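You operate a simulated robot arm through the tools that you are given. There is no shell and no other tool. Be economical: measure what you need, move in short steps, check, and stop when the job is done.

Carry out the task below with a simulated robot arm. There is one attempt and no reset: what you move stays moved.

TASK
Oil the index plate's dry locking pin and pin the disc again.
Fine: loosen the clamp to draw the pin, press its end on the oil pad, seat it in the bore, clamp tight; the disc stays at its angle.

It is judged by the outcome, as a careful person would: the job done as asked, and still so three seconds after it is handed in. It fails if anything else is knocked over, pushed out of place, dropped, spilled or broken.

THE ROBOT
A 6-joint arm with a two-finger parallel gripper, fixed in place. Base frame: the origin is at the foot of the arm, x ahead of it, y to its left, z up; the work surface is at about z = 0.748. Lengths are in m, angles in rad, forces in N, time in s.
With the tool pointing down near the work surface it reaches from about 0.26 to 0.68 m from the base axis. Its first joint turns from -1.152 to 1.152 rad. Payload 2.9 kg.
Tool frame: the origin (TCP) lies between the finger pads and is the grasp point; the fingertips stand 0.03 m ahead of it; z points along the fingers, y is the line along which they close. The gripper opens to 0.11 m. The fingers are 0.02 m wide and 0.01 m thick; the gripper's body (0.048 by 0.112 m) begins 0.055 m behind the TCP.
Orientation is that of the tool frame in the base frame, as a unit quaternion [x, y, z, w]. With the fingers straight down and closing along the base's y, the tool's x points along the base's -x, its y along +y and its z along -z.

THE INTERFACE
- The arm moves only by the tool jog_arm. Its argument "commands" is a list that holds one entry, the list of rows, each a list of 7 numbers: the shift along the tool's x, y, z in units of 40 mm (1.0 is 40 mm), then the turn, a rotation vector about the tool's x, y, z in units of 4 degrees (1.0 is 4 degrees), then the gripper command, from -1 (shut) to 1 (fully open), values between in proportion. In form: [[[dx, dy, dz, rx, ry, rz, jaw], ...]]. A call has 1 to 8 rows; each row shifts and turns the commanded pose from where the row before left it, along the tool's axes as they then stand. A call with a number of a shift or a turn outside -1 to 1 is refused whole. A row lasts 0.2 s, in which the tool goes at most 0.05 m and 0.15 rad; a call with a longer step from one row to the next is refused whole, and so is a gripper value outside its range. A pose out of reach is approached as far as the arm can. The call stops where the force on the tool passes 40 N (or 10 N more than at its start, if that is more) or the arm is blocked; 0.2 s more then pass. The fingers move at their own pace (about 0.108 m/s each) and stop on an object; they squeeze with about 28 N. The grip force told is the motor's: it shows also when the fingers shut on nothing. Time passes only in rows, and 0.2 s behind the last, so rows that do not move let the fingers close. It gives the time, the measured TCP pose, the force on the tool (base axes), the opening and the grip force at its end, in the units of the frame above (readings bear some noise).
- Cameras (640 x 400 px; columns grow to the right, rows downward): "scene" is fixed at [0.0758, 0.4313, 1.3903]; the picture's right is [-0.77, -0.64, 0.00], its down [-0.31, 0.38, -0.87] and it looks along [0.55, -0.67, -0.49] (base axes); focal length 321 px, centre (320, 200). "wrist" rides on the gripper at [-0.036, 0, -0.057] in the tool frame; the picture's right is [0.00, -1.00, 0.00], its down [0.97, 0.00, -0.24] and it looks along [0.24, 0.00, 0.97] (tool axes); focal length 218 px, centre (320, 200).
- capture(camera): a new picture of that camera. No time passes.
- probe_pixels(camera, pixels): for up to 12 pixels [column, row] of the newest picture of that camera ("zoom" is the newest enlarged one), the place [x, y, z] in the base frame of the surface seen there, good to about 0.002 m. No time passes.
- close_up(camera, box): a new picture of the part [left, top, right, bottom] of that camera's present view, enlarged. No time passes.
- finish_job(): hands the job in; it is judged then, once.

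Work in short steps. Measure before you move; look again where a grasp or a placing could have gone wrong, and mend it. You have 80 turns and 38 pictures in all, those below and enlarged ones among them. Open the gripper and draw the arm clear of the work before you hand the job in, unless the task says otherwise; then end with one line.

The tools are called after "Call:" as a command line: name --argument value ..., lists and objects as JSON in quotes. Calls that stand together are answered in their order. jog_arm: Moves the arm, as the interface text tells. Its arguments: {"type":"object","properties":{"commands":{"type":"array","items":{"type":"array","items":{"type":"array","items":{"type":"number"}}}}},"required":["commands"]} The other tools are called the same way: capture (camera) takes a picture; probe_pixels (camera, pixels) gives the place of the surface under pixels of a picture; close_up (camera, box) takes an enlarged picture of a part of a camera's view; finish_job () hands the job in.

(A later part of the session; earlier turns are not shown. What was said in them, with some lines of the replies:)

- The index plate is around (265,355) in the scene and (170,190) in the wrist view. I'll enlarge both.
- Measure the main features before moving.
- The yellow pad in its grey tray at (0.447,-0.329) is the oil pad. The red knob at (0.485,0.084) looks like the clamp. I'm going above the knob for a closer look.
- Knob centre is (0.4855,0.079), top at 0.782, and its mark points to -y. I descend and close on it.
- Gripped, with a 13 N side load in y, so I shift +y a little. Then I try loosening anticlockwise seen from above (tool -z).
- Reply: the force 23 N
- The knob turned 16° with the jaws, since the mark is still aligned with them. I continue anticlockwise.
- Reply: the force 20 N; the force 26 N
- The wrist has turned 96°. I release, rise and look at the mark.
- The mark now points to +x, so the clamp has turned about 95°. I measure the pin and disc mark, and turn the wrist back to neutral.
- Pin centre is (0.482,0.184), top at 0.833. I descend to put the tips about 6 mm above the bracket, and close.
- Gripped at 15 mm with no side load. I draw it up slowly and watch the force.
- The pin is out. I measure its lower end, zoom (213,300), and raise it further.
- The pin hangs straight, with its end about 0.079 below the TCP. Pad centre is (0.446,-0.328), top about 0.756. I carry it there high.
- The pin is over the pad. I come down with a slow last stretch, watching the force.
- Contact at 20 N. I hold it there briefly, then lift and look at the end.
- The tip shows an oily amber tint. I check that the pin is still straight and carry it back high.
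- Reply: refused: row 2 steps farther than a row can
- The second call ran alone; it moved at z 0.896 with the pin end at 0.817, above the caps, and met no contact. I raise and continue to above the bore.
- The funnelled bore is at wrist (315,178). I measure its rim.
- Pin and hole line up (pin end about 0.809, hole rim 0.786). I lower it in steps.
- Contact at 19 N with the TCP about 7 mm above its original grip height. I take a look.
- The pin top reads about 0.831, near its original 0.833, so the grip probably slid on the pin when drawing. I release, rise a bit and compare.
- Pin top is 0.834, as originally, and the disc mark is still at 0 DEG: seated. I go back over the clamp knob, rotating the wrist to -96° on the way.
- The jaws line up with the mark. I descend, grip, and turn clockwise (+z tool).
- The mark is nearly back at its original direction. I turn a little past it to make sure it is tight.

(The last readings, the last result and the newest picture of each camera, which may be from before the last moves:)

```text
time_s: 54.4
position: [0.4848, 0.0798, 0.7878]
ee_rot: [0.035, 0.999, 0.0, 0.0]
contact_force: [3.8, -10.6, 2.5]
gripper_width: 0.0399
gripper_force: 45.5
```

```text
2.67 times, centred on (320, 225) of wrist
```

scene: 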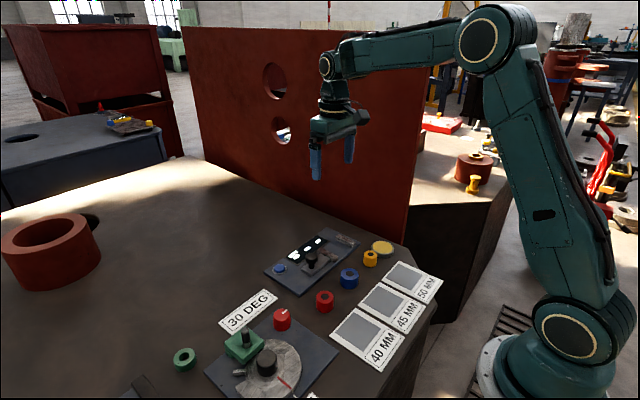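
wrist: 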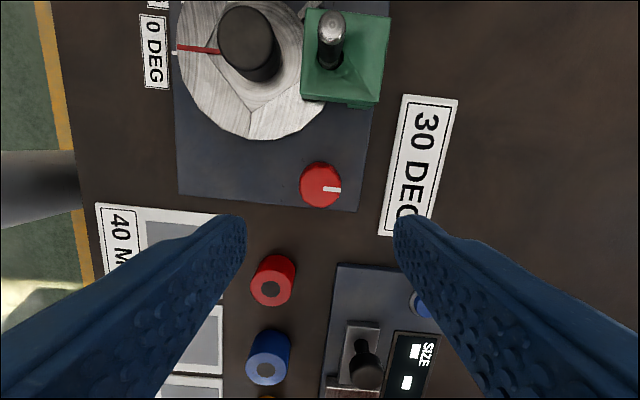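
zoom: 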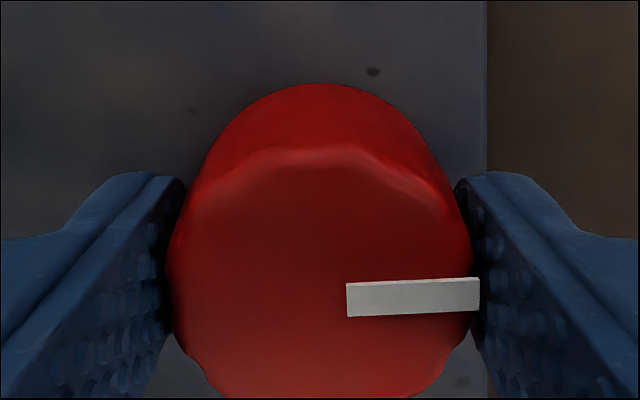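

The jaws turned 8° more while the mark stayed put, so the clamp is at its tight stop. I release and withdraw.

Call:
jog_arm --commands '[[[0, 0, 0, 0, 0, 0, 0.1], [0, 0, 0, 0, 0, 0, 0.1], [0, 0, -0.5, 0, 0, 0, 0.1], [0, 0, -1, 0, 0, 0, 0.1], [0, 0, -1, 0, 0, 0, 0.1], [0, 0, -1, 0, 0, -1, 0.5], [0, 0, -1, 0, 0, 0, 1], [0, 0, -0.5, 0, 0, 0, 1]]]'

Call:
capture --camera "wrist"

Call:
close_up --camera "scene" --box '[170, 225, 430, 400]'

```text
time_s: 56.2
position: [0.4848, 0.0806, 0.9894]
ee_rot: [0.0, 1.0, 0.0, 0.0]
contact_force: [-0.2, -0.4, 0.2]
gripper_width: 0.1103
gripper_force: 0.0
```

```text
4 pictures are left
```

wrist: 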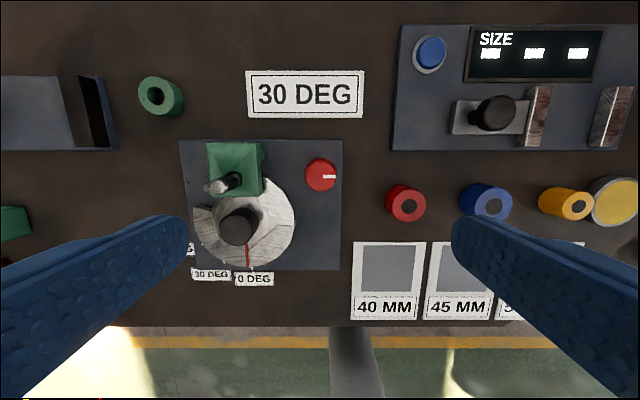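

```text
2.29 times, centred on (300, 312) of scene
```

zoom: 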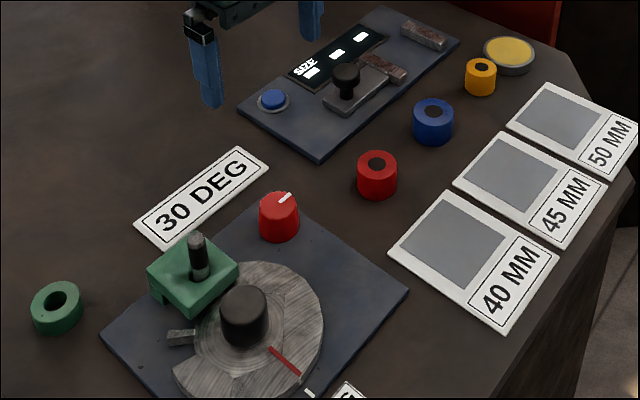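

The pin is seated, the clamp mark is back at its start position, the disc still reads 0 DEG, and nothing else has moved. The arm is clear and the gripper is open, so I hand the job in.

Call:
finish_job

```text
The job is handed in.
```

The locking pin's end was pressed on the oil pad and the pin is back in its bore at its original height; the clamp is tight and the disc is still at 0 DEG.
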